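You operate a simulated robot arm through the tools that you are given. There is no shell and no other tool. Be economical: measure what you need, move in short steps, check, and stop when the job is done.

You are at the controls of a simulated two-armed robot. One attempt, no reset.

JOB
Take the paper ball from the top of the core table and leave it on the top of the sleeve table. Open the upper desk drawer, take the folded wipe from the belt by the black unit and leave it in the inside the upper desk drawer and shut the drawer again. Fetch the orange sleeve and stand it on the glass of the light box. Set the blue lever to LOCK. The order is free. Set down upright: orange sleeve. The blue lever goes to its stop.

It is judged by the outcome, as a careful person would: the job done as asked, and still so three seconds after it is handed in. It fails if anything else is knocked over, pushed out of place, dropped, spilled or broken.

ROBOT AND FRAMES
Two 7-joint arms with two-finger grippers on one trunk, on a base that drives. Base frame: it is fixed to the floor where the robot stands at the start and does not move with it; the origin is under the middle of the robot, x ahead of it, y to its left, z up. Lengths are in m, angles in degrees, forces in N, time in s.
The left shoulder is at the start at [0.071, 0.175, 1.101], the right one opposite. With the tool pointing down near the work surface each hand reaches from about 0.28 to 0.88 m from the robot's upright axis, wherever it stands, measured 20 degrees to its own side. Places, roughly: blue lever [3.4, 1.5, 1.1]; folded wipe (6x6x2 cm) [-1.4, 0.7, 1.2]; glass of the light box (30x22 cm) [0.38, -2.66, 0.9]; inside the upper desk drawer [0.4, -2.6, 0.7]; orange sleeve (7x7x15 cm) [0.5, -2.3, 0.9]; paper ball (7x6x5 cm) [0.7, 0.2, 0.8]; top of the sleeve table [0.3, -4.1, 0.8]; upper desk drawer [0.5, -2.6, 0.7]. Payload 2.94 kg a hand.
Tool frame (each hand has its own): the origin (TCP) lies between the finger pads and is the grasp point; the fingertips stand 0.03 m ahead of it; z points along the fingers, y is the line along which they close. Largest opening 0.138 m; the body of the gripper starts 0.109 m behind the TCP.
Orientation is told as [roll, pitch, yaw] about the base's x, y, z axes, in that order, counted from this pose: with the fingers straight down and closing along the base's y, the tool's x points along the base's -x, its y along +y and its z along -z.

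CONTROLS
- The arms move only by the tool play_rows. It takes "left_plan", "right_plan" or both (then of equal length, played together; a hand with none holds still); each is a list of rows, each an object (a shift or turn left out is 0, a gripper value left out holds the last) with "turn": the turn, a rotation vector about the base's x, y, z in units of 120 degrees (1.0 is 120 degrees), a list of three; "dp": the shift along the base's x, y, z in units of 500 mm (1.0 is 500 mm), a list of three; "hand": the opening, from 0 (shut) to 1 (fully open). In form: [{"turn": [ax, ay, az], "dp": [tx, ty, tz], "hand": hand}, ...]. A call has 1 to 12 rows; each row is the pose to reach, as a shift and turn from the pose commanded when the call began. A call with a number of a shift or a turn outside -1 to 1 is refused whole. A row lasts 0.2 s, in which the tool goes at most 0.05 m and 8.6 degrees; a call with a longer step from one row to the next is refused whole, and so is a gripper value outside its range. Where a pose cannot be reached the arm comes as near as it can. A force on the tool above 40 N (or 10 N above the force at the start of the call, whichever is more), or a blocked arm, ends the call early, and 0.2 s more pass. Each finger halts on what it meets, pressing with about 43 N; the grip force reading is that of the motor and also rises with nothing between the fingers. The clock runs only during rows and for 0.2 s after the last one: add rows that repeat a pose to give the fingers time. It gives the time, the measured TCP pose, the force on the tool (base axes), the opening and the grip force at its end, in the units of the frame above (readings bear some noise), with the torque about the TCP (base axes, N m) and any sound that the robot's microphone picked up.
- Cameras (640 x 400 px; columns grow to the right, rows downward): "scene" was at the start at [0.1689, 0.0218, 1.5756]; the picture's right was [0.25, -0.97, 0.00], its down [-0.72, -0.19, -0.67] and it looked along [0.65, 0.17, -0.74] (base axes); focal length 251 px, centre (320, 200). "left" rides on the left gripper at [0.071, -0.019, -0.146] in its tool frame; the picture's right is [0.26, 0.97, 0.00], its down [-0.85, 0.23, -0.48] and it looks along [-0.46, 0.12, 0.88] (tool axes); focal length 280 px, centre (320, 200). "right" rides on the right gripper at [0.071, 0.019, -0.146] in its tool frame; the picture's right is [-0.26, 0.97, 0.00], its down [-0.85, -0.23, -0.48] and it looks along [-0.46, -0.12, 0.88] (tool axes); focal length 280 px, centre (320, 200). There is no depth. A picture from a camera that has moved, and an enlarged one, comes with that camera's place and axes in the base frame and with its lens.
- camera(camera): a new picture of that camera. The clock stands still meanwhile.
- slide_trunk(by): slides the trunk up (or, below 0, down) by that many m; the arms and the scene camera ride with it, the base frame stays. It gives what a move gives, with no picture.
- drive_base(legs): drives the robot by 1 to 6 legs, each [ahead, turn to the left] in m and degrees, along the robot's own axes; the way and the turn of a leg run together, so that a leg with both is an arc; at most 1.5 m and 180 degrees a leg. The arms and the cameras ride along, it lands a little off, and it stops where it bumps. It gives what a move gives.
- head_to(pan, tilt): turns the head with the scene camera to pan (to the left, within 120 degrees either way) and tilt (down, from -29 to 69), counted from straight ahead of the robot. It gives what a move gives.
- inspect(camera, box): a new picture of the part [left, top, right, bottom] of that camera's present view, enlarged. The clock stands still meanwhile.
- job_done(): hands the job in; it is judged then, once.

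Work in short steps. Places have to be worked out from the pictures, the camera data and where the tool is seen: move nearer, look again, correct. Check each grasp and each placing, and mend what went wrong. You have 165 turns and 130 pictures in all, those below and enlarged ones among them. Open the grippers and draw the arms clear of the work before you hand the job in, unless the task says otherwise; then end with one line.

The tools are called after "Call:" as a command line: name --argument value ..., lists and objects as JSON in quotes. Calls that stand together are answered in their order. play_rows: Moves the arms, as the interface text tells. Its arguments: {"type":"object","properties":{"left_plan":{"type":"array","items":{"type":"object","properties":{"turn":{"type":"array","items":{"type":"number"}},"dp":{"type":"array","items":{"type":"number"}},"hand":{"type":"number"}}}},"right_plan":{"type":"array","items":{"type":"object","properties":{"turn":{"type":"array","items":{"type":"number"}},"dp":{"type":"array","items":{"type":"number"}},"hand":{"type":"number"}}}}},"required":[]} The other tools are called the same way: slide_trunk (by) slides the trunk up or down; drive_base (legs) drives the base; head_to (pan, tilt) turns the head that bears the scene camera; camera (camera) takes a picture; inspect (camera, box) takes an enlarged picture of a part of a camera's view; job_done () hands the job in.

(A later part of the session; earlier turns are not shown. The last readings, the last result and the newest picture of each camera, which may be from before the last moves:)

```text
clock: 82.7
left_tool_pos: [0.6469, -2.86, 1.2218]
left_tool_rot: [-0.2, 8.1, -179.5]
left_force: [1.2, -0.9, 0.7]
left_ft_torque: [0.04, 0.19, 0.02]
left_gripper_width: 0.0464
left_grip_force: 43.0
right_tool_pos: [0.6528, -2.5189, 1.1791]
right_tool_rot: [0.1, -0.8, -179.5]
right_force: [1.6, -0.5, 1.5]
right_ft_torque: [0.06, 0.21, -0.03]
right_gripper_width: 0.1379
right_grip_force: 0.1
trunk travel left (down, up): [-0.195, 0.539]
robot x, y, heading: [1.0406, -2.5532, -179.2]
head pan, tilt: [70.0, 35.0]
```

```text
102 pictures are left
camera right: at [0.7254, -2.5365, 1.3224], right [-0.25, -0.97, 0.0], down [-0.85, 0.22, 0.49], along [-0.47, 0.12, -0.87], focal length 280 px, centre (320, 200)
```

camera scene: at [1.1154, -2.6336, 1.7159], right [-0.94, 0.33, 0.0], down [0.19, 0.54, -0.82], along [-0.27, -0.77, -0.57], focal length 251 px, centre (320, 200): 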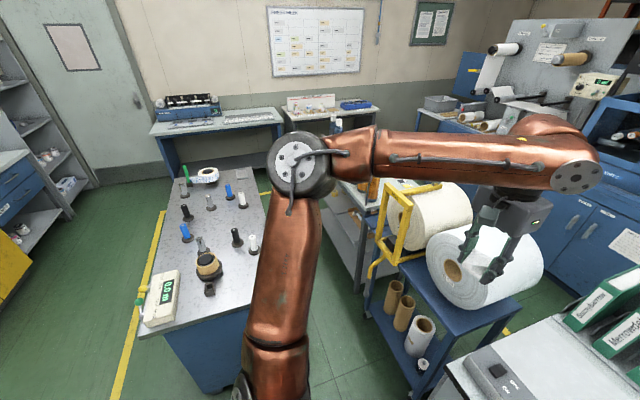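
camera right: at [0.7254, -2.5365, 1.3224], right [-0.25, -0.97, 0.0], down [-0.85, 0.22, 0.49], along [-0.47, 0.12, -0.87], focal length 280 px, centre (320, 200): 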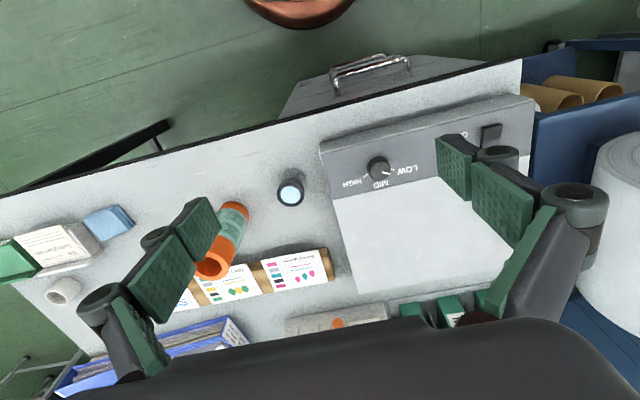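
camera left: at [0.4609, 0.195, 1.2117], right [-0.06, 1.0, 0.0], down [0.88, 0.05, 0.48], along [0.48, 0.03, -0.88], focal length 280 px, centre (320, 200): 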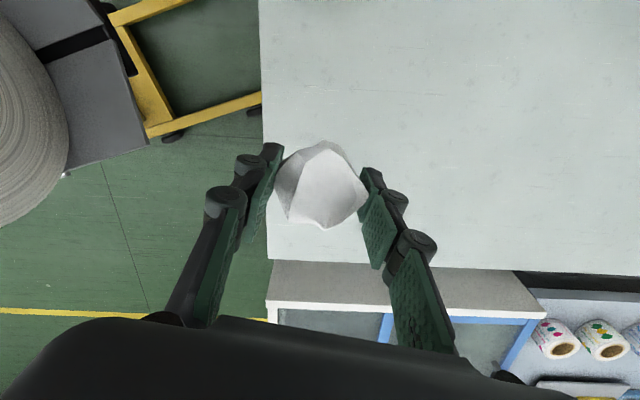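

I repeat with shorter steps toward above the sleeve.

Call:
play_rows --right_plan '[{"dp": [-0.06, 0.065, 0]}, {"dp": [-0.12, 0.13, 0]}, {"dp": [-0.18, 0.195, 0]}, {"dp": [-0.24, 0.26, 0]}, {"dp": [-0.3, 0.325, -0.02]}, {"dp": [-0.36, 0.39, -0.04]}, {"dp": [-0.41, 0.45, -0.08]}, {"dp": [-0.44, 0.498, -0.14]}, {"dp": [-0.44, 0.498, -0.18]}, {"dp": [-0.44, 0.498, -0.2]}]'

Call:
camera --camera "right"

```text
clock: 84.9
left_tool_pos: [0.6425, -2.8591, 1.2194]
left_tool_rot: [-0.2, 8.4, -179.6]
left_force: [-0.4, 0.6, -0.1]
left_ft_torque: [0.01, 0.01, 0.02]
left_gripper_width: 0.0463
left_grip_force: 43.0
right_tool_pos: [0.4274, -2.27, 1.0777]
right_tool_rot: [0.1, -0.3, -179.5]
right_force: [0.1, 0.2, -0.7]
right_ft_torque: [-0.02, -0.02, -0.02]
right_gripper_width: 0.1378
right_grip_force: 0.0
trunk travel left (down, up): [-0.195, 0.539]
robot x, y, heading: [1.0443, -2.552, -179.5]
head pan, tilt: [70.0, 35.0]
```

```text
101 pictures are left
camera right: at [0.4991, -2.2862, 1.2201], right [-0.25, -0.97, 0.0], down [-0.85, 0.22, 0.48], along [-0.47, 0.12, -0.88], focal length 280 px, centre (320, 200)
```

right: 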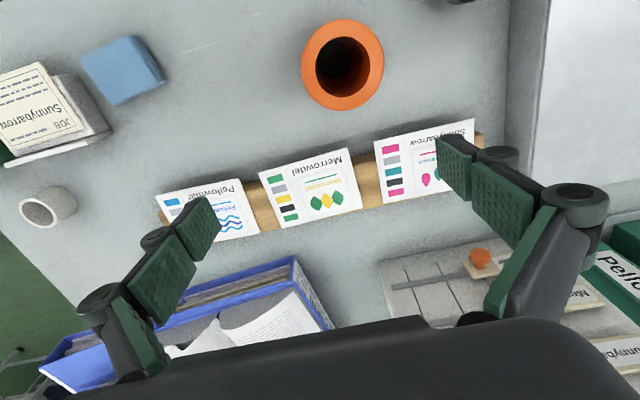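

From closer, the sleeve's rim is at [0.480, −2.302, 0.95]. I centre over it and lower to z≈1.0.

Call:
play_rows --right_plan '[{"dp": [0.05, -0.03, 0]}, {"dp": [0.104, -0.064, 0]}, {"dp": [0.104, -0.064, -0.06]}, {"dp": [0.104, -0.064, -0.12]}, {"dp": [0.104, -0.064, -0.14]}]'

Call:
camera --camera "right"

```text
clock: 86.1
left_tool_pos: [0.6411, -2.8605, 1.2193]
left_tool_rot: [-0.2, 8.3, -179.5]
left_force: [-0.5, -0.4, 0.2]
left_ft_torque: [-0.01, -0.01, -0.01]
left_gripper_width: 0.0463
left_grip_force: 43.3
right_tool_pos: [0.4788, -2.2999, 1.0077]
right_tool_rot: [0.2, -0.2, -179.4]
right_force: [-0.4, 0.7, 0.0]
right_ft_torque: [-0.05, -0.01, 0.02]
right_gripper_width: 0.1379
right_grip_force: 0.1
trunk travel left (down, up): [-0.195, 0.539]
robot x, y, heading: [1.042, -2.5524, -179.4]
head pan, tilt: [70.0, 35.0]
```

```text
100 pictures are left
camera right: at [0.5501, -2.318, 1.1509], right [-0.25, -0.97, 0.0], down [-0.85, 0.22, 0.48], along [-0.47, 0.12, -0.88], focal length 280 px, centre (320, 200)
```

right: 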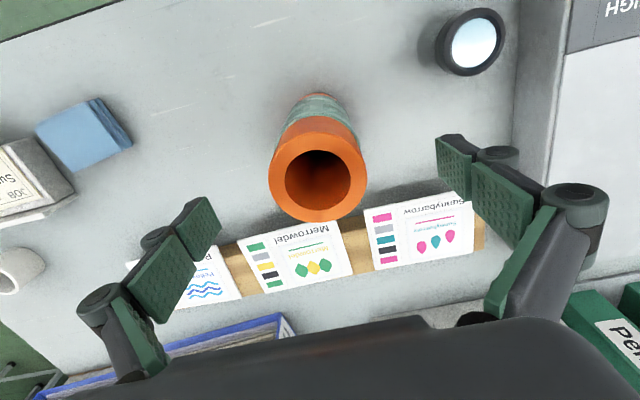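

Well centred. I descend to z≈0.915 around the sleeve.

Call:
play_rows --right_plan '[{"dp": [-0.018, 0.005, -0.05]}, {"dp": [-0.018, 0.005, -0.1]}, {"dp": [-0.018, 0.005, -0.15]}, {"dp": [-0.018, 0.005, -0.185]}, {"dp": [-0.018, 0.005, -0.185]}]'

Call:
play_rows --right_plan '[{"hand": 0.6}, {"hand": 0.4}, {"hand": 0.4}, {"hand": 0.4}, {"hand": 0.4}, {"hand": 0.4}, {"hand": 0.4}, {"hand": 0.4}]'

Call:
camera --camera "right"

```text
clock: 87.3
left_tool_pos: [0.6428, -2.8597, 1.2194]
left_tool_rot: [-0.2, 8.4, -179.5]
left_force: [-0.1, -0.1, -0.1]
left_ft_torque: [-0.03, 0.04, 0.0]
left_gripper_width: 0.0465
left_grip_force: 43.0
right_tool_pos: [0.47, -2.2977, 0.915]
right_tool_rot: [0.1, -0.5, -179.4]
right_force: [-0.1, -0.1, -1.0]
right_ft_torque: [-0.02, -0.01, -0.04]
right_gripper_width: 0.1382
right_grip_force: 0.0
trunk travel left (down, up): [-0.195, 0.539]
robot x, y, heading: [1.0411, -2.554, -179.4]
head pan, tilt: [70.0, 35.0]
```

```text
clock: 89.1
left_tool_pos: [0.642, -2.8613, 1.2185]
left_tool_rot: [-0.2, 8.3, -179.5]
left_force: [-0.1, 0.3, -0.6]
left_ft_torque: [0.02, 0.02, -0.02]
left_gripper_width: 0.0463
left_grip_force: 42.8
right_tool_pos: [0.4692, -2.2992, 0.9164]
right_tool_rot: [0.1, -0.4, -179.4]
right_force: [-1.1, -5.6, 3.8]
right_ft_torque: [-0.34, -0.05, -0.06]
right_gripper_width: 0.0628
right_grip_force: 43.2
trunk travel left (down, up): [-0.195, 0.539]
robot x, y, heading: [1.0446, -2.554, -179.4]
head pan, tilt: [70.0, 35.0]
```

```text
99 pictures are left
camera right: at [0.5418, -2.3164, 1.0597], right [-0.25, -0.97, 0.0], down [-0.85, 0.22, 0.48], along [-0.47, 0.12, -0.88], focal length 280 px, centre (320, 200)
```

right: 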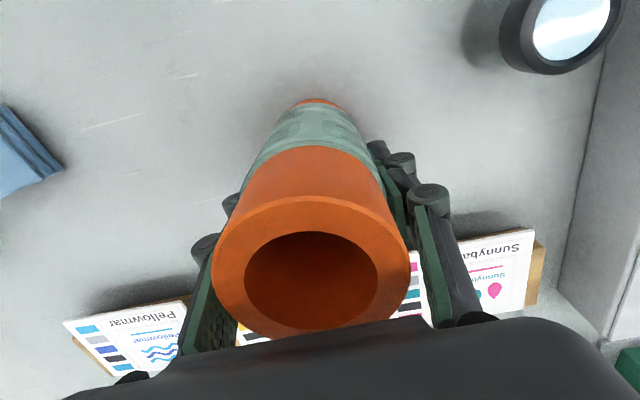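

Sleeve gripped (0.063 m). I lift it and carry it toward the glass, whose centre I compute at [0.375, −2.65, 0.90].

Call:
play_rows --right_plan '[{"dp": [0, 0, 0.05]}, {"dp": [0, 0, 0.13]}, {"dp": [0, 0, 0.22]}, {"dp": [0, 0, 0.31]}, {"dp": [0, 0, 0.4]}, {"dp": [0, -0.08, 0.42]}, {"dp": [-0.02, -0.17, 0.42]}, {"dp": [-0.05, -0.26, 0.42]}, {"dp": [-0.08, -0.35, 0.42]}, {"dp": [-0.1, -0.44, 0.42]}, {"dp": [-0.13, -0.53, 0.42]}, {"dp": [-0.14, -0.6, 0.42]}]'

Call:
camera --camera "right"

Call:
head_to --pan 0 --tilt 50

Call:
camera --camera "scene"

```text
clock: 91.7
left_tool_pos: [0.6413, -2.8605, 1.2205]
left_tool_rot: [-0.3, 8.4, -179.5]
left_force: [-0.2, -0.4, -1.1]
left_ft_torque: [0.02, -0.01, 0.0]
left_gripper_width: 0.0454
left_grip_force: 42.6
right_tool_pos: [0.4004, -2.6005, 1.124]
right_tool_rot: [0.2, -0.4, -179.4]
right_force: [1.0, -0.1, -3.4]
right_ft_torque: [0.03, 0.04, 0.0]
right_gripper_width: 0.063
right_grip_force: 42.8
trunk travel left (down, up): [-0.195, 0.539]
robot x, y, heading: [1.0397, -2.5532, -179.6]
head pan, tilt: [70.0, 35.0]
```

```text
98 pictures are left
camera right: at [0.4725, -2.6183, 1.2669], right [-0.25, -0.97, 0.0], down [-0.85, 0.22, 0.48], along [-0.47, 0.12, -0.88], focal length 280 px, centre (320, 200)
```

right: 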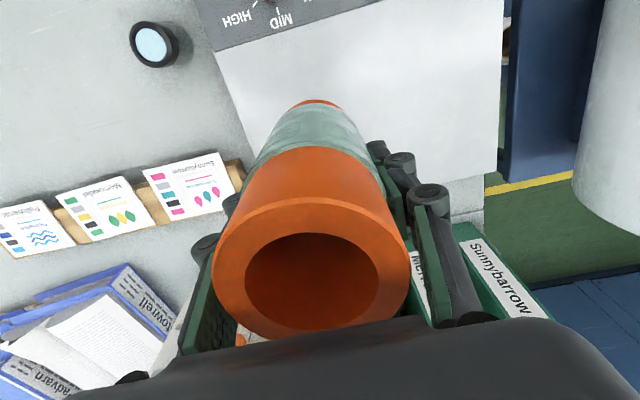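

```text
clock: 93.2
left_tool_pos: [0.6412, -2.8605, 1.2192]
left_tool_rot: [-0.2, 8.5, -179.5]
left_force: [-0.2, -0.9, 0.8]
left_ft_torque: [-0.03, 0.02, 0.01]
left_gripper_width: 0.0449
left_grip_force: 42.5
right_tool_pos: [0.3999, -2.5994, 1.1236]
right_tool_rot: [0.1, -0.3, -179.4]
right_force: [0.8, -0.1, -3.2]
right_ft_torque: [-0.02, 0.05, -0.02]
right_gripper_width: 0.0627
right_grip_force: 43.1
trunk travel left (down, up): [-0.195, 0.539]
robot x, y, heading: [1.0406, -2.5537, -179.4]
head pan, tilt: [0.0, 50.0]
```

```text
97 pictures are left
camera scene: at [0.8092, -2.5543, 1.4877], right [-0.01, 1.0, 0.0], down [0.77, 0.01, -0.64], along [-0.64, -0.01, -0.77], focal length 251 px, centre (320, 200)
```

scene: 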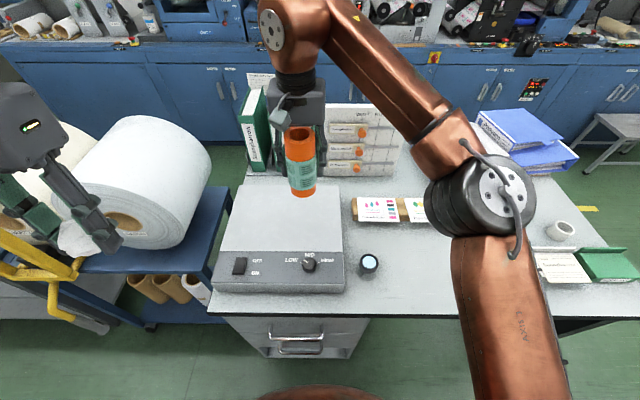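

The light-box glass spans x 0.27–0.49, y −2.80…−2.50. I move to its middle [0.385, −2.645] and lower to just above contact.

Call:
play_rows --right_plan '[{"dp": [-0.015, -0.045, 0]}, {"dp": [-0.03, -0.09, -0.02]}, {"dp": [-0.03, -0.09, -0.08]}, {"dp": [-0.03, -0.09, -0.13]}, {"dp": [-0.03, -0.09, -0.16]}, {"dp": [-0.03, -0.09, -0.18]}, {"dp": [-0.03, -0.09, -0.18]}]'

Call:
inspect --camera "scene" --box '[200, 100, 400, 300]'

```text
clock: 94.8
left_tool_pos: [0.6413, -2.8603, 1.2187]
left_tool_rot: [-0.2, 8.3, -179.4]
left_force: [0.1, -0.4, 0.0]
left_ft_torque: [0.0, -0.01, -0.02]
left_gripper_width: 0.0447
left_grip_force: 43.1
right_tool_pos: [0.3851, -2.6446, 1.0316]
right_tool_rot: [0.0, -0.3, -179.3]
right_force: [-0.2, 0.0, -4.0]
right_ft_torque: [0.02, 0.02, 0.0]
right_gripper_width: 0.0627
right_grip_force: 42.6
trunk travel left (down, up): [-0.195, 0.539]
robot x, y, heading: [1.0448, -2.553, -179.3]
head pan, tilt: [0.0, 50.0]
```

```text
2.00 times, centred on (300, 200) of scene
camera zoom: at [0.8093, -2.5542, 1.4877], right [-0.01, 1.0, 0.0], down [0.77, 0.01, -0.64], along [-0.64, -0.01, -0.77], focal length 503 px, centre (360, 200)
```

zoom: 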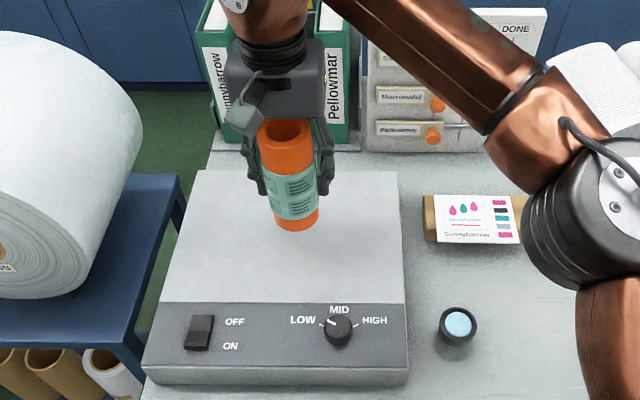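

The bottom may still be up to 5 cm above the glass; I lower slowly and watch the force.

Call:
play_rows --right_plan '[{"dp": [0, 0, -0.016]}, {"dp": [0, 0, -0.03]}, {"dp": [0, 0, -0.04]}, {"dp": [0, 0, -0.05]}, {"dp": [0, 0, -0.06]}, {"dp": [0, 0, -0.068]}, {"dp": [0, 0, -0.068]}]'

Call:
inspect --camera "scene" --box '[200, 100, 400, 300]'

```text
clock: 96.3
left_tool_pos: [0.6415, -2.8611, 1.2184]
left_tool_rot: [-0.2, 8.4, -179.5]
left_force: [0.0, -0.1, 0.4]
left_ft_torque: [0.0, -0.02, 0.0]
left_gripper_width: 0.0446
left_grip_force: 43.2
right_tool_pos: [0.3853, -2.645, 1.0012]
right_tool_rot: [0.0, -0.4, -179.5]
right_force: [-0.8, -0.4, -3.9]
right_ft_torque: [-0.02, 0.04, 0.05]
right_gripper_width: 0.0626
right_grip_force: 42.8
trunk travel left (down, up): [-0.195, 0.539]
robot x, y, heading: [1.0408, -2.552, -179.3]
head pan, tilt: [0.0, 50.0]
```

```text
2.00 times, centred on (300, 200) of scene
camera zoom: at [0.8092, -2.5543, 1.4877], right [-0.01, 1.0, 0.0], down [0.77, 0.01, -0.64], along [-0.64, -0.01, -0.77], focal length 503 px, centre (360, 200)
```

zoom: 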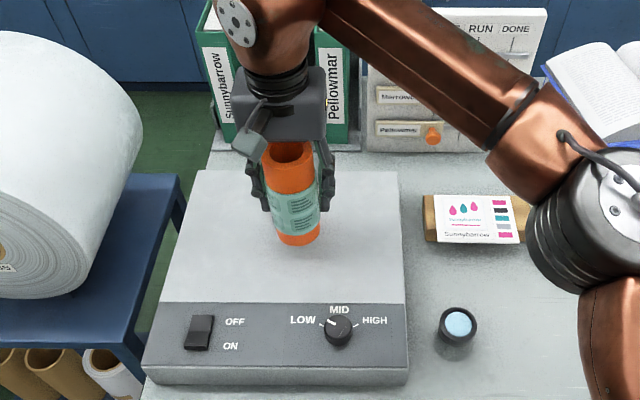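

Still free (force is just the weight) and the contact shadow shows a gap; I lower further in small steps.

Call:
play_rows --right_plan '[{"dp": [0, 0, -0.01]}, {"dp": [0, 0, -0.02]}, {"dp": [0, 0, -0.03]}, {"dp": [0, 0, -0.04]}, {"dp": [0, 0, -0.05]}, {"dp": [0, 0, -0.05]}]'

Call:
inspect --camera "scene" --box '[200, 100, 400, 300]'

```text
clock: 97.8
left_tool_pos: [0.6418, -2.8606, 1.2206]
left_tool_rot: [-0.2, 8.3, -179.6]
left_force: [-0.2, -0.2, 0.7]
left_ft_torque: [-0.03, 0.0, 0.03]
left_gripper_width: 0.0446
left_grip_force: 43.3
right_tool_pos: [0.3855, -2.644, 0.9768]
right_tool_rot: [0.2, -0.5, -179.5]
right_force: [-3.3, 0.5, 10.6]
right_ft_torque: [0.22, -0.25, 0.07]
right_gripper_width: 0.0624
right_grip_force: 42.6
trunk travel left (down, up): [-0.195, 0.539]
robot x, y, heading: [1.0424, -2.5495, -179.5]
head pan, tilt: [0.0, 50.0]
```

```text
2.00 times, centred on (300, 200) of scene
camera zoom: at [0.8102, -2.5539, 1.4881], right [-0.01, 1.0, 0.0], down [0.77, 0.01, -0.64], along [-0.64, -0.01, -0.77], focal length 503 px, centre (360, 200)
```

zoom: 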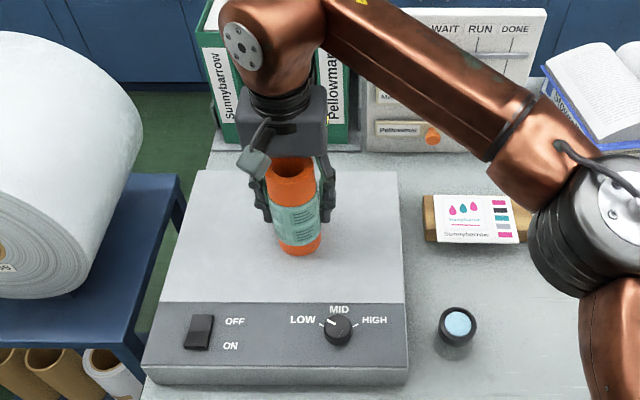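

Contact with the glass (about 14 N change). I open the right hand and rise straight up.

Call:
play_rows --right_plan '[{"dp": [0, 0, 0.004], "hand": 0.6}, {"dp": [0, 0, 0.004], "hand": 0.9}, {"dp": [0, 0, 0.004], "hand": 0.9}, {"dp": [0, 0, 0.004], "hand": 0.9}, {"dp": [0, 0, 0.004], "hand": 0.9}, {"dp": [0, 0, 0.06]}, {"dp": [0, 0, 0.14]}, {"dp": [0, 0, 0.22]}, {"dp": [0, 0, 0.3]}, {"dp": [0.06, 0.0, 0.34]}, {"dp": [0.14, 0.0, 0.34]}, {"dp": [0.22, 0.0, 0.34]}]'

Call:
camera --camera "scene"

```text
clock: 100.3
left_tool_pos: [0.6416, -2.8607, 1.219]
left_tool_rot: [-0.2, 8.3, -179.5]
left_force: [0.4, 0.8, 0.5]
left_ft_torque: [-0.05, 0.0, 0.03]
left_gripper_width: 0.045
left_grip_force: 43.2
right_tool_pos: [0.4937, -2.6438, 1.1445]
right_tool_rot: [0.2, -0.4, -179.5]
right_force: [-0.4, -0.3, -0.1]
right_ft_torque: [-0.02, 0.05, 0.0]
right_gripper_width: 0.1244
right_grip_force: 0.0
trunk travel left (down, up): [-0.195, 0.539]
robot x, y, heading: [1.0436, -2.5537, -179.7]
head pan, tilt: [0.0, 50.0]
```

```text
93 pictures are left
camera scene: at [0.8106, -2.5539, 1.488], right [-0.01, 1.0, 0.0], down [0.77, 0.01, -0.64], along [-0.64, -0.01, -0.77], focal length 251 px, centre (320, 200)
```

scene: 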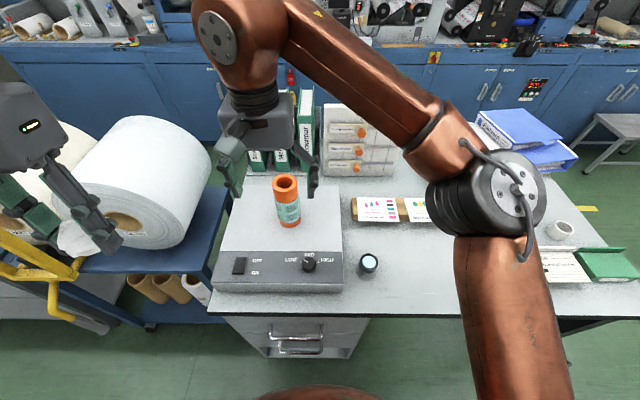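

The orange sleeve stands on the glass. Now I raise the trunk, back off, and drive round the desk to the machine aisle for the sleeve table.

Call:
slide_trunk --by 0.25

Call:
drive_base --legs '[[-0.15, 0], [0, -90], [1.2, 0], [0, 90]]'

Call:
head_to --pan 20 --tilt 30

Call:
camera --camera "scene"

```text
clock: 102.9
left_tool_pos: [0.6996, -2.8595, 1.5039]
left_tool_rot: [-0.3, 2.4, -179.5]
left_force: [0.5, -1.0, -0.2]
left_ft_torque: [-0.01, 0.0, 0.01]
left_gripper_width: 0.0444
left_grip_force: 42.9
right_tool_pos: [0.4934, -2.6437, 1.3955]
right_tool_rot: [0.1, -0.2, -179.4]
right_force: [-0.1, -0.1, 0.6]
right_ft_torque: [0.03, -0.04, 0.01]
right_gripper_width: 0.1242
right_grip_force: 0.1
trunk travel left (down, up): [-0.445, 0.289]
robot x, y, heading: [1.0442, -2.5521, -179.6]
head pan, tilt: [0.0, 50.0]
```

```text
clock: 117.6
left_tool_pos: [0.8527, -1.6406, 1.5025]
left_tool_rot: [-0.3, 2.4, 177.9]
left_force: [-0.2, -0.4, -0.5]
left_ft_torque: [0.0, 0.02, -0.03]
left_gripper_width: 0.0446
left_grip_force: 43.1
right_tool_pos: [0.659, -1.4157, 1.3958]
right_tool_rot: [0.2, -0.4, 178.0]
right_force: [-0.3, 0.3, -0.6]
right_ft_torque: [0.0, 0.02, -0.01]
right_gripper_width: 0.1244
right_grip_force: 0.0
trunk travel left (down, up): [-0.445, 0.289]
robot x, y, heading: [1.209, -1.346, 177.9]
head pan, tilt: [0.0, 50.0]
```

```text
clock: 118.5
left_tool_pos: [0.8529, -1.64, 1.5024]
left_tool_rot: [-0.3, 2.5, 178.0]
left_force: [0.2, 0.6, -0.9]
left_ft_torque: [0.0, -0.03, -0.03]
left_gripper_width: 0.0447
left_grip_force: 43.1
right_tool_pos: [0.6591, -1.4149, 1.3945]
right_tool_rot: [0.2, -0.4, 178.0]
right_force: [-0.4, 0.0, -0.3]
right_ft_torque: [0.0, 0.01, -0.05]
right_gripper_width: 0.1242
right_grip_force: 0.0
trunk travel left (down, up): [-0.445, 0.289]
robot x, y, heading: [1.2091, -1.3471, 178.0]
head pan, tilt: [20.0, 30.0]
```

```text
92 pictures are left
camera scene: at [1.1135, -1.3752, 1.7737], right [-0.31, 0.95, 0.0], down [0.48, 0.15, -0.87], along [-0.82, -0.27, -0.5], focal length 251 px, centre (320, 200)
```

scene: 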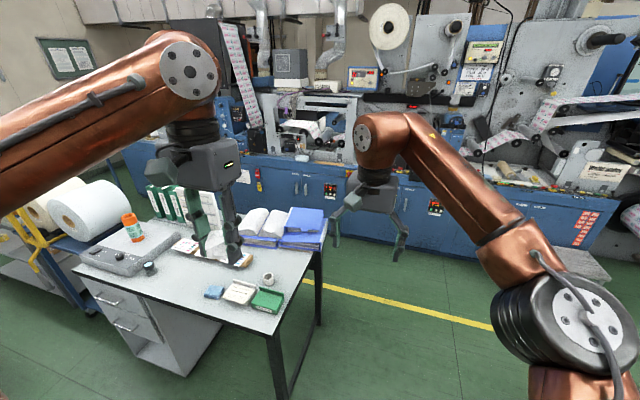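

The machine front is at x≈−1.3, so the aisle is roomy. I drive to x≈−0.6 and turn to −y, then look.

Call:
drive_base --legs '[[1.5, 2], [0.3, 0], [0, 90], [1.2, 0]]'

Call:
head_to --pan 15 --tilt 30

Call:
camera --camera "scene"

```text
clock: 137.1
left_tool_pos: [-0.3082, -2.8912, 1.5016]
left_tool_rot: [-0.2, 2.5, -90.9]
left_force: [0.4, -0.5, -0.4]
left_ft_torque: [0.03, 0.02, -0.04]
left_gripper_width: 0.0446
left_grip_force: 42.3
right_tool_pos: [-0.5281, -3.0906, 1.3945]
right_tool_rot: [0.1, -0.2, -90.9]
right_force: [-1.0, -1.1, -0.5]
right_ft_torque: [0.03, 0.0, -0.04]
right_gripper_width: 0.124
right_grip_force: 0.1
trunk travel left (down, up): [-0.445, 0.289]
robot x, y, heading: [-0.603, -2.5395, -90.8]
head pan, tilt: [20.0, 30.0]
```

```text
clock: 137.7
left_tool_pos: [-0.3082, -2.8906, 1.5013]
left_tool_rot: [-0.3, 2.5, -90.9]
left_force: [-1.0, 0.5, -0.1]
left_ft_torque: [0.0, 0.03, 0.02]
left_gripper_width: 0.0445
left_grip_force: 43.1
right_tool_pos: [-0.5285, -3.0894, 1.3933]
right_tool_rot: [0.1, -0.3, -90.8]
right_force: [-0.7, -0.7, -0.1]
right_ft_torque: [-0.02, -0.05, -0.02]
right_gripper_width: 0.124
right_grip_force: 0.0
trunk travel left (down, up): [-0.445, 0.289]
robot x, y, heading: [-0.6074, -2.5421, -90.8]
head pan, tilt: [15.0, 30.0]
```

```text
91 pictures are left
camera scene: at [-0.584, -2.6362, 1.7737], right [-0.97, -0.25, 0.0], down [-0.12, 0.48, -0.87], along [0.21, -0.84, -0.5], focal length 251 px, centre (320, 200)
```

scene: 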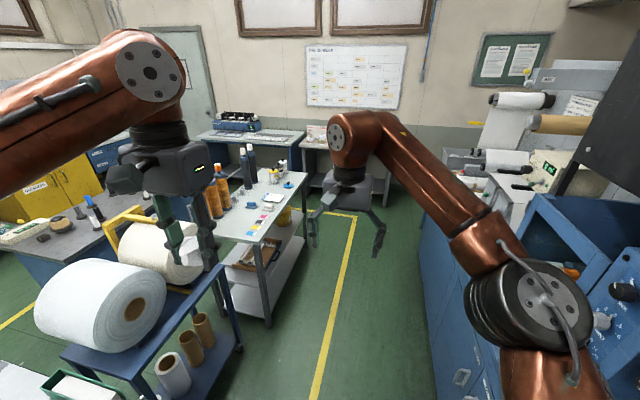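

The sleeve table's top spans x≥0.09, y −3.67…−4.75, with free room near [0.2, −4.1]. I drive on to about y −4.2, drifting to x≈−0.47, and turn to face it.

Call:
drive_base --legs '[[0, 6], [1.5, 0], [0.13, 0], [0, 83]]'

Call:
head_to --pan 15 --tilt 50

Call:
camera --camera "scene"

```text
clock: 150.0
left_tool_pos: [-0.0986, -3.8163, 1.5028]
left_tool_rot: [-0.2, 2.4, 1.3]
left_force: [1.1, -0.3, -0.3]
left_ft_torque: [-0.03, -0.01, -0.01]
left_gripper_width: 0.0446
left_grip_force: 42.8
right_tool_pos: [0.1083, -4.0275, 1.3941]
right_tool_rot: [0.1, -0.5, 1.4]
right_force: [0.4, -0.2, 1.1]
right_ft_torque: [0.03, 0.0, -0.01]
right_gripper_width: 0.1242
right_grip_force: 0.0
trunk travel left (down, up): [-0.445, 0.289]
robot x, y, heading: [-0.4369, -4.1298, 1.3]
head pan, tilt: [15.0, 30.0]
```

```text
clock: 150.9
left_tool_pos: [-0.0979, -3.8175, 1.5018]
left_tool_rot: [-0.3, 2.5, 1.2]
left_force: [-0.1, -0.2, 0.5]
left_ft_torque: [0.0, 0.04, -0.03]
left_gripper_width: 0.0445
left_grip_force: 42.7
right_tool_pos: [0.1081, -4.0295, 1.3947]
right_tool_rot: [0.1, -0.3, 1.4]
right_force: [-0.5, -0.1, 0.7]
right_ft_torque: [-0.01, 0.0, 0.02]
right_gripper_width: 0.1242
right_grip_force: 0.1
trunk travel left (down, up): [-0.445, 0.289]
robot x, y, heading: [-0.4355, -4.1266, 1.5]
head pan, tilt: [15.0, 50.0]
```

```text
90 pictures are left
camera scene: at [-0.3542, -4.1044, 1.7443], right [0.28, -0.96, 0.0], down [-0.73, -0.22, -0.64], along [0.62, 0.18, -0.77], focal length 251 px, centre (320, 200)
```

scene: 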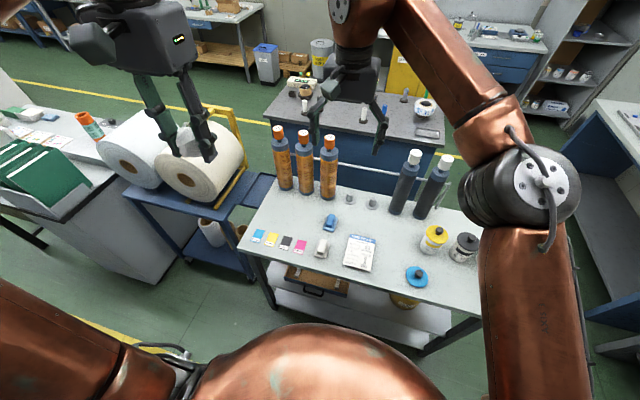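

There is a free patch at about [0.285, −3.78] between the colour cards and the orange bottles. I draw the right hand back, go 0.1 m forward and lower the trunk.

Call:
play_rows --right_plan '[{"dp": [-0.08, 0, 0.02]}, {"dp": [-0.16, 0, 0.04]}, {"dp": [-0.24, 0, 0.06]}, {"dp": [-0.32, 0, 0.08]}]'

Call:
drive_base --legs '[[0.09, 0]]'

Call:
slide_trunk --by -0.27

Call:
camera --camera "left"

```text
clock: 151.9
left_tool_pos: [-0.1006, -3.8166, 1.5031]
left_tool_rot: [-0.3, 2.3, 1.4]
left_force: [0.1, -0.4, 0.3]
left_ft_torque: [0.0, -0.01, 0.01]
left_gripper_width: 0.0447
left_grip_force: 43.2
right_tool_pos: [-0.0531, -4.0303, 1.4364]
right_tool_rot: [0.1, -0.4, 1.4]
right_force: [0.4, -0.1, 0.8]
right_ft_torque: [0.02, -0.06, -0.02]
right_gripper_width: 0.1246
right_grip_force: 0.0
trunk travel left (down, up): [-0.445, 0.289]
robot x, y, heading: [-0.4401, -4.1281, 1.3]
head pan, tilt: [15.0, 50.0]
```

```text
clock: 153.0
left_tool_pos: [-0.0241, -3.8157, 1.5079]
left_tool_rot: [-0.3, 1.7, 1.3]
left_force: [-0.9, -0.4, 1.2]
left_ft_torque: [0.01, -0.2, 0.0]
left_gripper_width: 0.0446
left_grip_force: 42.7
right_tool_pos: [0.0256, -4.025, 1.4395]
right_tool_rot: [0.3, -1.2, 1.7]
right_force: [-1.0, 1.3, 0.5]
right_ft_torque: [-0.01, -0.24, 0.01]
right_gripper_width: 0.1245
right_grip_force: 0.7
trunk travel left (down, up): [-0.445, 0.289]
robot x, y, heading: [-0.344, -4.1236, 1.3]
head pan, tilt: [15.0, 50.0]
```

```text
clock: 155.7
left_tool_pos: [0.0418, -3.8125, 1.2045]
left_tool_rot: [-0.4, 7.4, 1.3]
left_force: [-1.0, 0.2, -0.8]
left_ft_torque: [-0.04, -0.05, -0.02]
left_gripper_width: 0.0445
left_grip_force: 43.4
right_tool_pos: [0.0336, -4.0258, 1.1676]
right_tool_rot: [0.2, -0.7, 1.7]
right_force: [0.2, 0.4, 0.4]
right_ft_torque: [0.02, -0.02, 0.01]
right_gripper_width: 0.1244
right_grip_force: 0.0
trunk travel left (down, up): [-0.175, 0.559]
robot x, y, heading: [-0.3455, -4.1253, 1.4]
head pan, tilt: [15.0, 50.0]
```

```text
89 pictures are left
camera left: at [-0.0101, -3.8309, 1.3585], right [-0.28, 0.96, 0.03], down [0.9, 0.25, 0.36], along [0.34, 0.13, -0.93], focal length 280 px, centre (320, 200)
```

left: 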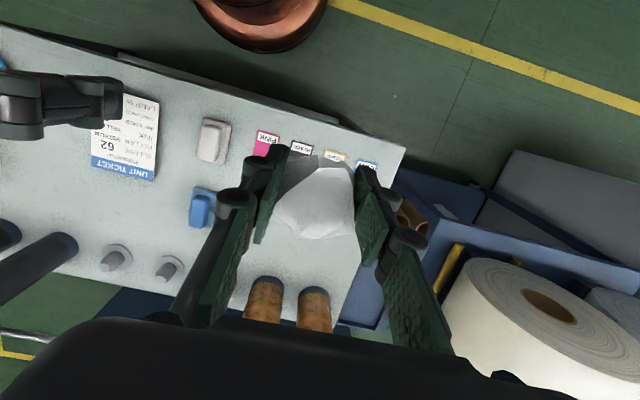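

I level the hand and move above the free patch [0.275, −3.79], down to z≈0.93.

Call:
play_rows --left_plan '[{"dp": [0.06, 0.01, 0], "turn": [0, -0.03, 0]}, {"dp": [0.14, 0.02, -0.02], "turn": [0, -0.062, 0]}, {"dp": [0.22, 0.03, -0.06], "turn": [0, -0.062, 0]}, {"dp": [0.3, 0.04, -0.1], "turn": [0, -0.062, 0]}, {"dp": [0.38, 0.045, -0.15], "turn": [0, -0.062, 0]}, {"dp": [0.44, 0.045, -0.22], "turn": [0, -0.062, 0]}, {"dp": [0.466, 0.045, -0.3], "turn": [0, -0.062, 0]}, {"dp": [0.466, 0.045, -0.39], "turn": [0, -0.062, 0]}, {"dp": [0.466, 0.045, -0.48], "turn": [0, -0.062, 0]}, {"dp": [0.466, 0.045, -0.54], "turn": [0, -0.062, 0]}, {"dp": [0.466, 0.045, -0.54], "turn": [0, -0.062, 0]}]'

Call:
camera --camera "left"

Call:
camera --camera "scene"

```text
clock: 158.1
left_tool_pos: [0.2759, -3.7906, 0.9322]
left_tool_rot: [-0.6, 0.1, 1.3]
left_force: [0.0, -0.2, 0.4]
left_ft_torque: [0.0, 0.0, -0.03]
left_gripper_width: 0.0443
left_grip_force: 42.6
right_tool_pos: [0.0348, -4.0261, 1.1679]
right_tool_rot: [0.2, -0.5, 1.7]
right_force: [-0.5, -0.4, 0.2]
right_ft_torque: [0.0, -0.03, 0.01]
right_gripper_width: 0.124
right_grip_force: 0.1
trunk travel left (down, up): [-0.175, 0.559]
robot x, y, heading: [-0.3461, -4.1275, 1.2]
head pan, tilt: [15.0, 50.0]
```

```text
88 pictures are left
camera left: at [0.2047, -3.8086, 1.079], right [-0.28, 0.96, -0.01], down [0.84, 0.25, 0.47], along [0.46, 0.13, -0.88], focal length 280 px, centre (320, 200)
```

left: 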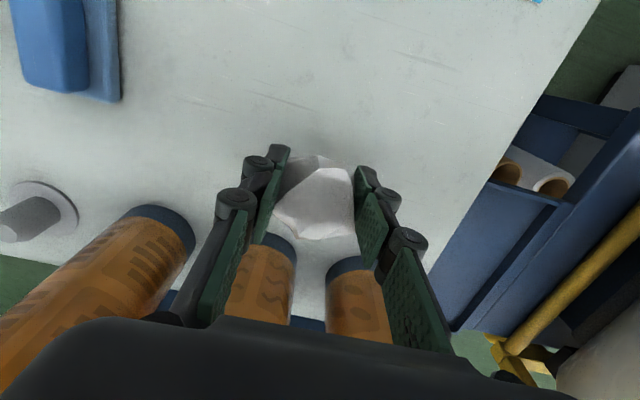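

```text
87 pictures are left
camera scene: at [-0.1011, -4.0977, 1.466], right [0.28, -0.96, 0.0], down [-0.73, -0.22, -0.64], along [0.62, 0.18, -0.77], focal length 251 px, centre (320, 200)
```

scene: 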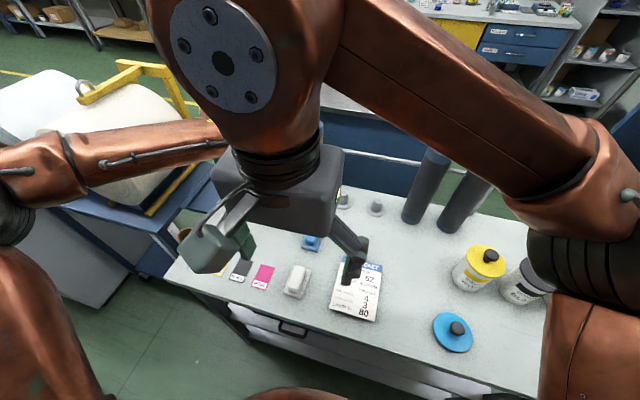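

Clear of the bottles (≈0.12 m in x). I lower to about 0.84 and then feel for contact.

Call:
play_rows --left_plan '[{"dp": [-0.01, 0, -0.06]}, {"dp": [-0.02, 0, -0.12]}, {"dp": [-0.02, 0, -0.165]}, {"dp": [-0.02, 0, -0.175]}, {"dp": [-0.02, 0, -0.185]}, {"dp": [-0.02, 0, -0.185]}]'

Call:
camera --camera "left"

```text
clock: 158.8
left_tool_pos: [0.269, -3.7918, 0.8808]
left_tool_rot: [-0.5, -1.0, 1.3]
left_force: [-11.2, 1.4, 22.4]
left_ft_torque: [-0.29, 0.04, -0.15]
left_gripper_width: 0.0447
left_grip_force: 42.9
right_tool_pos: [0.0344, -4.0253, 1.1672]
right_tool_rot: [0.1, -0.5, 1.9]
right_force: [1.5, -0.5, -1.2]
right_ft_torque: [-0.01, 0.13, 0.02]
right_gripper_width: 0.1241
right_grip_force: 0.1
trunk travel left (down, up): [-0.175, 0.559]
robot x, y, heading: [-0.3493, -4.1257, 1.6]
head pan, tilt: [15.0, 50.0]
stopped in row 3 (left hand): the force on the tool passed its limit at 46 N (the readings are from after the stop); the commanded pose is now the measured one
```

```text
86 pictures are left
camera left: at [0.1956, -3.8094, 1.0257], right [-0.28, 0.96, -0.01], down [0.83, 0.25, 0.49], along [0.47, 0.13, -0.87], focal length 280 px, centre (320, 200)
```

left: 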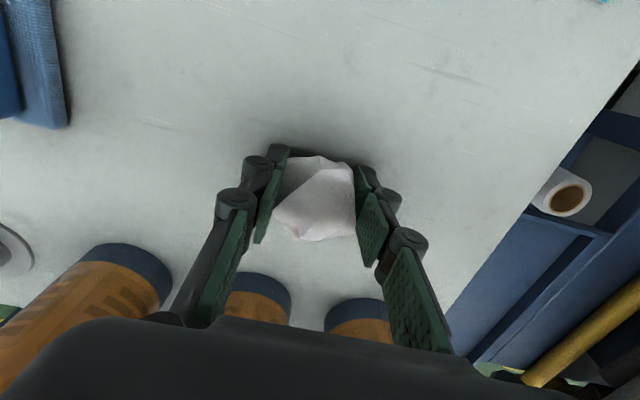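

Contact already at TCP z≈0.88, so the top is near 0.845. I ease up a few mm, open the hand moderately, and look.

Call:
play_rows --left_plan '[{"dp": [0, 0, 0.008]}, {"dp": [0, 0, 0.008], "hand": 0.45}, {"dp": [0, 0, 0.008], "hand": 0.6}, {"dp": [0, 0, 0.008], "hand": 0.6}, {"dp": [0, 0, 0.008], "hand": 0.6}]'

Call:
camera --camera "left"

```text
clock: 160.0
left_tool_pos: [0.2715, -3.7904, 0.8811]
left_tool_rot: [-0.5, -1.0, 1.3]
left_force: [0.1, -0.7, 1.0]
left_ft_torque: [-0.01, 0.0, -0.01]
left_gripper_width: 0.0826
left_grip_force: 0.1
right_tool_pos: [0.0365, -4.0253, 1.1671]
right_tool_rot: [0.2, -0.4, 1.8]
right_force: [-0.6, -0.7, -0.1]
right_ft_torque: [-0.01, -0.04, 0.01]
right_gripper_width: 0.1242
right_grip_force: 0.1
trunk travel left (down, up): [-0.175, 0.559]
robot x, y, heading: [-0.3474, -4.1236, 1.7]
head pan, tilt: [15.0, 50.0]
```

```text
85 pictures are left
camera left: at [0.1969, -3.8088, 1.0269], right [-0.28, 0.96, -0.01], down [0.84, 0.25, 0.49], along [0.47, 0.13, -0.87], focal length 280 px, centre (320, 200)
```

left: 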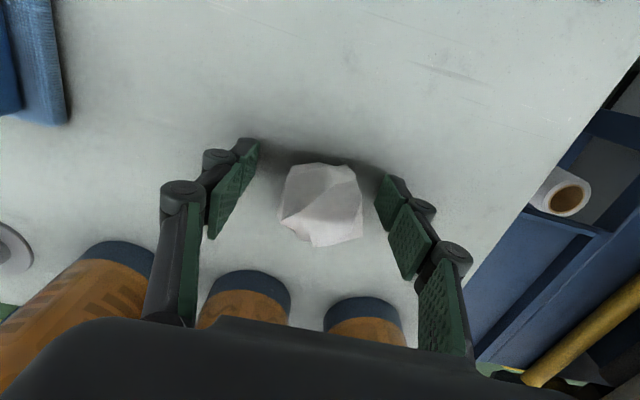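

The ball rests free on the table. I rise straight up and draw the left hand back.

Call:
play_rows --left_plan '[{"dp": [0, 0, 0.08]}, {"dp": [0, 0, 0.17]}, {"dp": [0, 0, 0.26]}, {"dp": [0, 0, 0.35]}, {"dp": [-0.06, 0, 0.42]}, {"dp": [-0.13, 0, 0.48]}, {"dp": [-0.2, 0, 0.54]}, {"dp": [-0.28, 0, 0.56]}]'

Call:
camera --camera "left"

Call:
head_to --pan 119 --tilt 20

Call:
slide_trunk --by 0.25

Call:
camera --camera "scene"

```text
clock: 161.8
left_tool_pos: [0.1287, -3.79, 1.1626]
left_tool_rot: [-0.5, -0.9, 1.3]
left_force: [0.3, -0.4, -0.2]
left_ft_torque: [0.0, -0.01, 0.01]
left_gripper_width: 0.0828
left_grip_force: 0.1
right_tool_pos: [0.0346, -4.0253, 1.1677]
right_tool_rot: [0.1, -0.5, 1.8]
right_force: [0.5, 0.3, 0.5]
right_ft_torque: [-0.04, -0.06, 0.0]
right_gripper_width: 0.1243
right_grip_force: 0.1
trunk travel left (down, up): [-0.175, 0.559]
robot x, y, heading: [-0.349, -4.1236, 1.7]
head pan, tilt: [15.0, 50.0]
```

```text
84 pictures are left
camera left: at [0.055, -3.8081, 1.3071], right [-0.28, 0.96, -0.01], down [0.84, 0.25, 0.49], along [0.47, 0.13, -0.87], focal length 280 px, centre (320, 200)
```

left: 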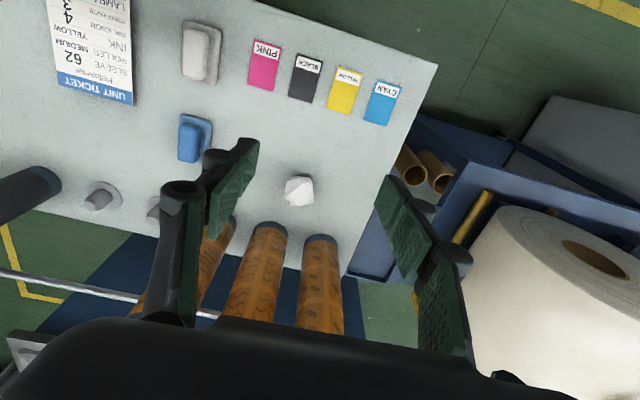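

```text
clock: 163.6
left_tool_pos: [0.1297, -3.7906, 1.1602]
left_tool_rot: [-0.6, -0.9, 1.2]
left_force: [-0.6, 0.6, -0.5]
left_ft_torque: [0.02, 0.03, -0.01]
left_gripper_width: 0.0829
left_grip_force: 0.1
right_tool_pos: [0.035, -4.0259, 1.1673]
right_tool_rot: [0.2, -0.7, 1.7]
right_force: [0.2, -0.2, -0.8]
right_ft_torque: [-0.01, -0.02, 0.01]
right_gripper_width: 0.1245
right_grip_force: 0.1
trunk travel left (down, up): [-0.175, 0.559]
robot x, y, heading: [-0.3479, -4.1243, 1.6]
head pan, tilt: [119.0, 20.0]
```

```text
clock: 166.2
left_tool_pos: [0.1303, -3.7914, 1.4112]
left_tool_rot: [-0.5, -0.9, 1.3]
left_force: [-0.2, 0.3, -0.8]
left_ft_torque: [-0.01, 0.02, -0.01]
left_gripper_width: 0.0826
left_grip_force: 0.0
right_tool_pos: [0.036, -4.0271, 1.4172]
right_tool_rot: [0.2, -0.5, 1.8]
right_force: [0.1, 0.2, -0.3]
right_ft_torque: [-0.01, -0.01, -0.02]
right_gripper_width: 0.1242
right_grip_force: 0.1
trunk travel left (down, up): [-0.425, 0.309]
robot x, y, heading: [-0.3493, -4.1273, 1.6]
head pan, tilt: [119.0, 20.0]
```

```text
83 pictures are left
camera scene: at [-0.379, -4.0434, 1.7697], right [0.86, 0.51, 0.0], down [0.17, -0.29, -0.94], along [-0.48, 0.81, -0.34], focal length 251 px, centre (320, 200)
```

scene: 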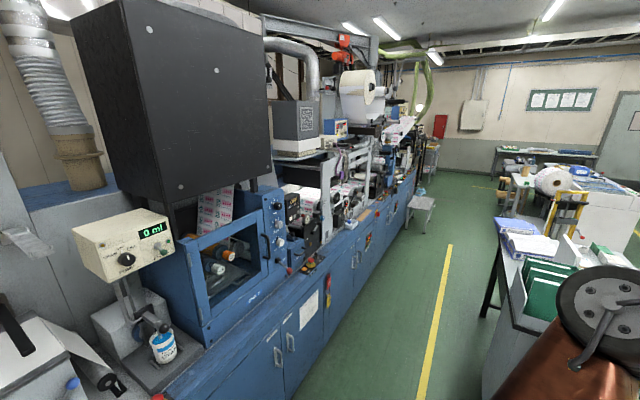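

Ball placed well. Now to the wipe: I back off, turn to +y, and drive up the aisle to y≈−1.6, then look ahead.

Call:
drive_base --legs '[[-0.18, 0], [0, 88], [1.5, 0], [1.0, 0]]'

Call:
head_to --pan 15 --tilt 25

Call:
camera --camera "scene"

```text
clock: 183.2
left_tool_pos: [-0.7848, -1.1417, 1.4106]
left_tool_rot: [-0.4, -1.0, 88.0]
left_force: [0.4, 1.3, -0.2]
left_ft_torque: [-0.04, 0.01, -0.02]
left_gripper_width: 0.0827
left_grip_force: 0.0
right_tool_pos: [-0.5547, -1.2503, 1.4166]
right_tool_rot: [0.2, -0.6, 88.3]
right_force: [-0.3, 0.6, -0.2]
right_ft_torque: [0.03, 0.01, 0.03]
right_gripper_width: 0.1239
right_grip_force: 0.1
trunk travel left (down, up): [-0.425, 0.309]
robot x, y, heading: [-0.4774, -1.6371, 88.2]
head pan, tilt: [119.0, 20.0]
```

```text
clock: 185.0
left_tool_pos: [-0.7827, -1.1407, 1.4109]
left_tool_rot: [-0.6, -0.9, 88.1]
left_force: [-0.3, 0.4, 0.3]
left_ft_torque: [0.0, 0.0, 0.01]
left_gripper_width: 0.0827
left_grip_force: 0.0
right_tool_pos: [-0.5526, -1.251, 1.4172]
right_tool_rot: [0.2, -0.6, 88.4]
right_force: [0.0, -0.2, 0.1]
right_ft_torque: [-0.01, -0.02, -0.02]
right_gripper_width: 0.1242
right_grip_force: 0.0
trunk travel left (down, up): [-0.425, 0.309]
robot x, y, heading: [-0.4791, -1.6367, 88.3]
head pan, tilt: [15.0, 25.0]
```

```text
82 pictures are left
camera scene: at [-0.4973, -1.5313, 1.7617], right [0.97, 0.23, 0.0], down [0.1, -0.41, -0.91], along [-0.21, 0.88, -0.42], focal length 251 px, centre (320, 200)
```

scene: 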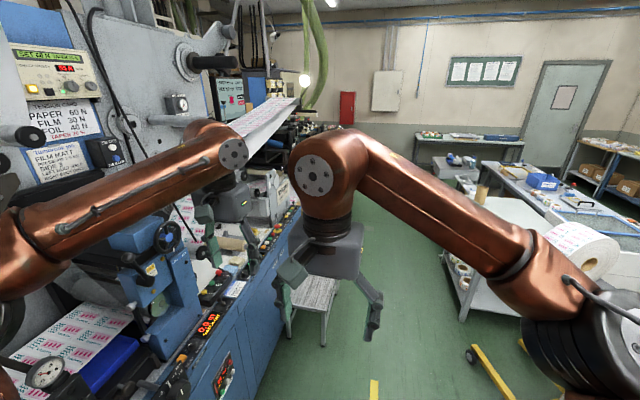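

The stool (x<−0.68) and roll stand (x>0.31) leave a corridor around x≈−0.18. I steer through it to y≈0.45 and turn to face the machine.

Call:
drive_base --legs '[[0, -14], [1.08, 0], [0, 16], [1.0, 0], [0, 90]]'

Call:
head_to --pan 0 --tilt 25

Call:
camera --camera "scene"

```text
clock: 200.7
left_tool_pos: [-0.6998, 0.0332, 1.4122]
left_tool_rot: [-0.6, -1.0, 179.4]
left_force: [-0.3, 0.6, 0.0]
left_ft_torque: [0.0, -0.01, -0.01]
left_gripper_width: 0.0827
left_grip_force: 0.0
right_tool_pos: [-0.5968, 0.2656, 1.4165]
right_tool_rot: [0.3, -0.6, 179.9]
right_force: [0.0, 0.1, 0.4]
right_ft_torque: [0.01, 0.01, -0.01]
right_gripper_width: 0.1242
right_grip_force: 0.1
trunk travel left (down, up): [-0.425, 0.309]
robot x, y, heading: [-0.2099, 0.351, 179.7]
head pan, tilt: [15.0, 25.0]
```

```text
clock: 201.4
left_tool_pos: [-0.7006, 0.0348, 1.4117]
left_tool_rot: [-0.5, -0.9, 179.5]
left_force: [-0.4, 0.0, 0.4]
left_ft_torque: [0.02, 0.0, 0.01]
left_gripper_width: 0.0828
left_grip_force: 0.1
right_tool_pos: [-0.5967, 0.2658, 1.4169]
right_tool_rot: [0.1, -0.5, 180.0]
right_force: [0.6, -0.9, 0.0]
right_ft_torque: [0.01, -0.01, 0.01]
right_gripper_width: 0.1241
right_grip_force: 0.1
trunk travel left (down, up): [-0.425, 0.309]
robot x, y, heading: [-0.2108, 0.3522, 179.7]
head pan, tilt: [0.0, 25.0]
```

```text
81 pictures are left
camera scene: at [-0.3194, 0.3554, 1.7617], right [0.0, 1.0, 0.0], down [0.42, 0.0, -0.91], along [-0.91, 0.0, -0.42], focal length 251 px, centre (320, 200)
```

scene: 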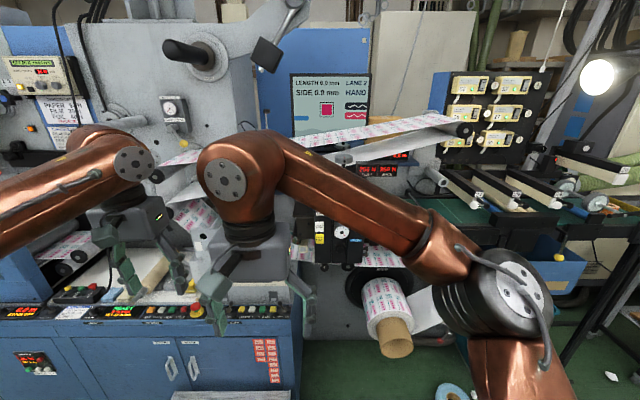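

The spot for the wipe is hidden behind the right forearm. I lower the right hand (free floor below) to clear the view.

Call:
play_rows --right_plan '[{"dp": [0.02, -0.04, -0.08]}, {"dp": [0.04, -0.08, -0.16]}, {"dp": [0.06, -0.1, -0.24]}, {"dp": [0.06, -0.1, -0.32]}, {"dp": [0.06, -0.1, -0.4]}, {"dp": [0.06, -0.1, -0.48]}, {"dp": [0.06, -0.1, -0.56]}, {"dp": [0.06, -0.1, -0.64]}, {"dp": [0.06, -0.1, -0.72]}]'

Call:
camera --camera "scene"

```text
clock: 203.4
left_tool_pos: [-0.7004, 0.0336, 1.4117]
left_tool_rot: [-0.5, -0.8, 179.5]
left_force: [0.7, 0.0, -0.1]
left_ft_torque: [0.02, 0.0, -0.03]
left_gripper_width: 0.0827
left_grip_force: 0.1
right_tool_pos: [-0.5678, 0.2155, 1.0561]
right_tool_rot: [0.2, -0.5, 179.9]
right_force: [-0.2, -0.7, -0.4]
right_ft_torque: [0.03, 0.01, -0.01]
right_gripper_width: 0.124
right_grip_force: 0.0
trunk travel left (down, up): [-0.425, 0.309]
robot x, y, heading: [-0.215, 0.3548, 179.7]
head pan, tilt: [0.0, 25.0]
```

```text
80 pictures are left
camera scene: at [-0.32, 0.3553, 1.7617], right [0.0, 1.0, 0.0], down [0.42, 0.0, -0.91], along [-0.91, 0.0, -0.42], focal length 251 px, centre (320, 200)
```

scene: 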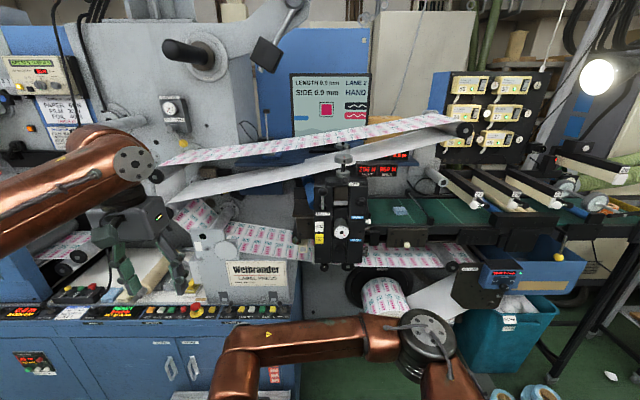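

The folded wipe shows on the green belt right of the black unit near pixel (400, 210). I enlarge it.

Call:
inspect --camera "scene" --box '[300, 130, 500, 280]'

```text
2.67 times, centred on (400, 205) of scene
camera zoom: at [-0.32, 0.3553, 1.7617], right [0.0, 1.0, 0.0], down [0.42, 0.0, -0.91], along [-0.91, 0.0, -0.42], focal length 670 px, centre (107, 187)
```

zoom: 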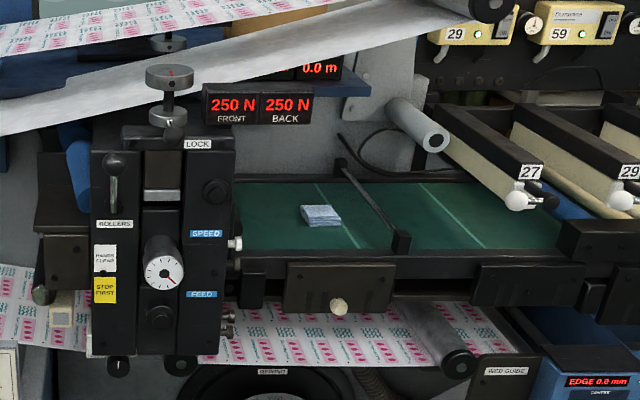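

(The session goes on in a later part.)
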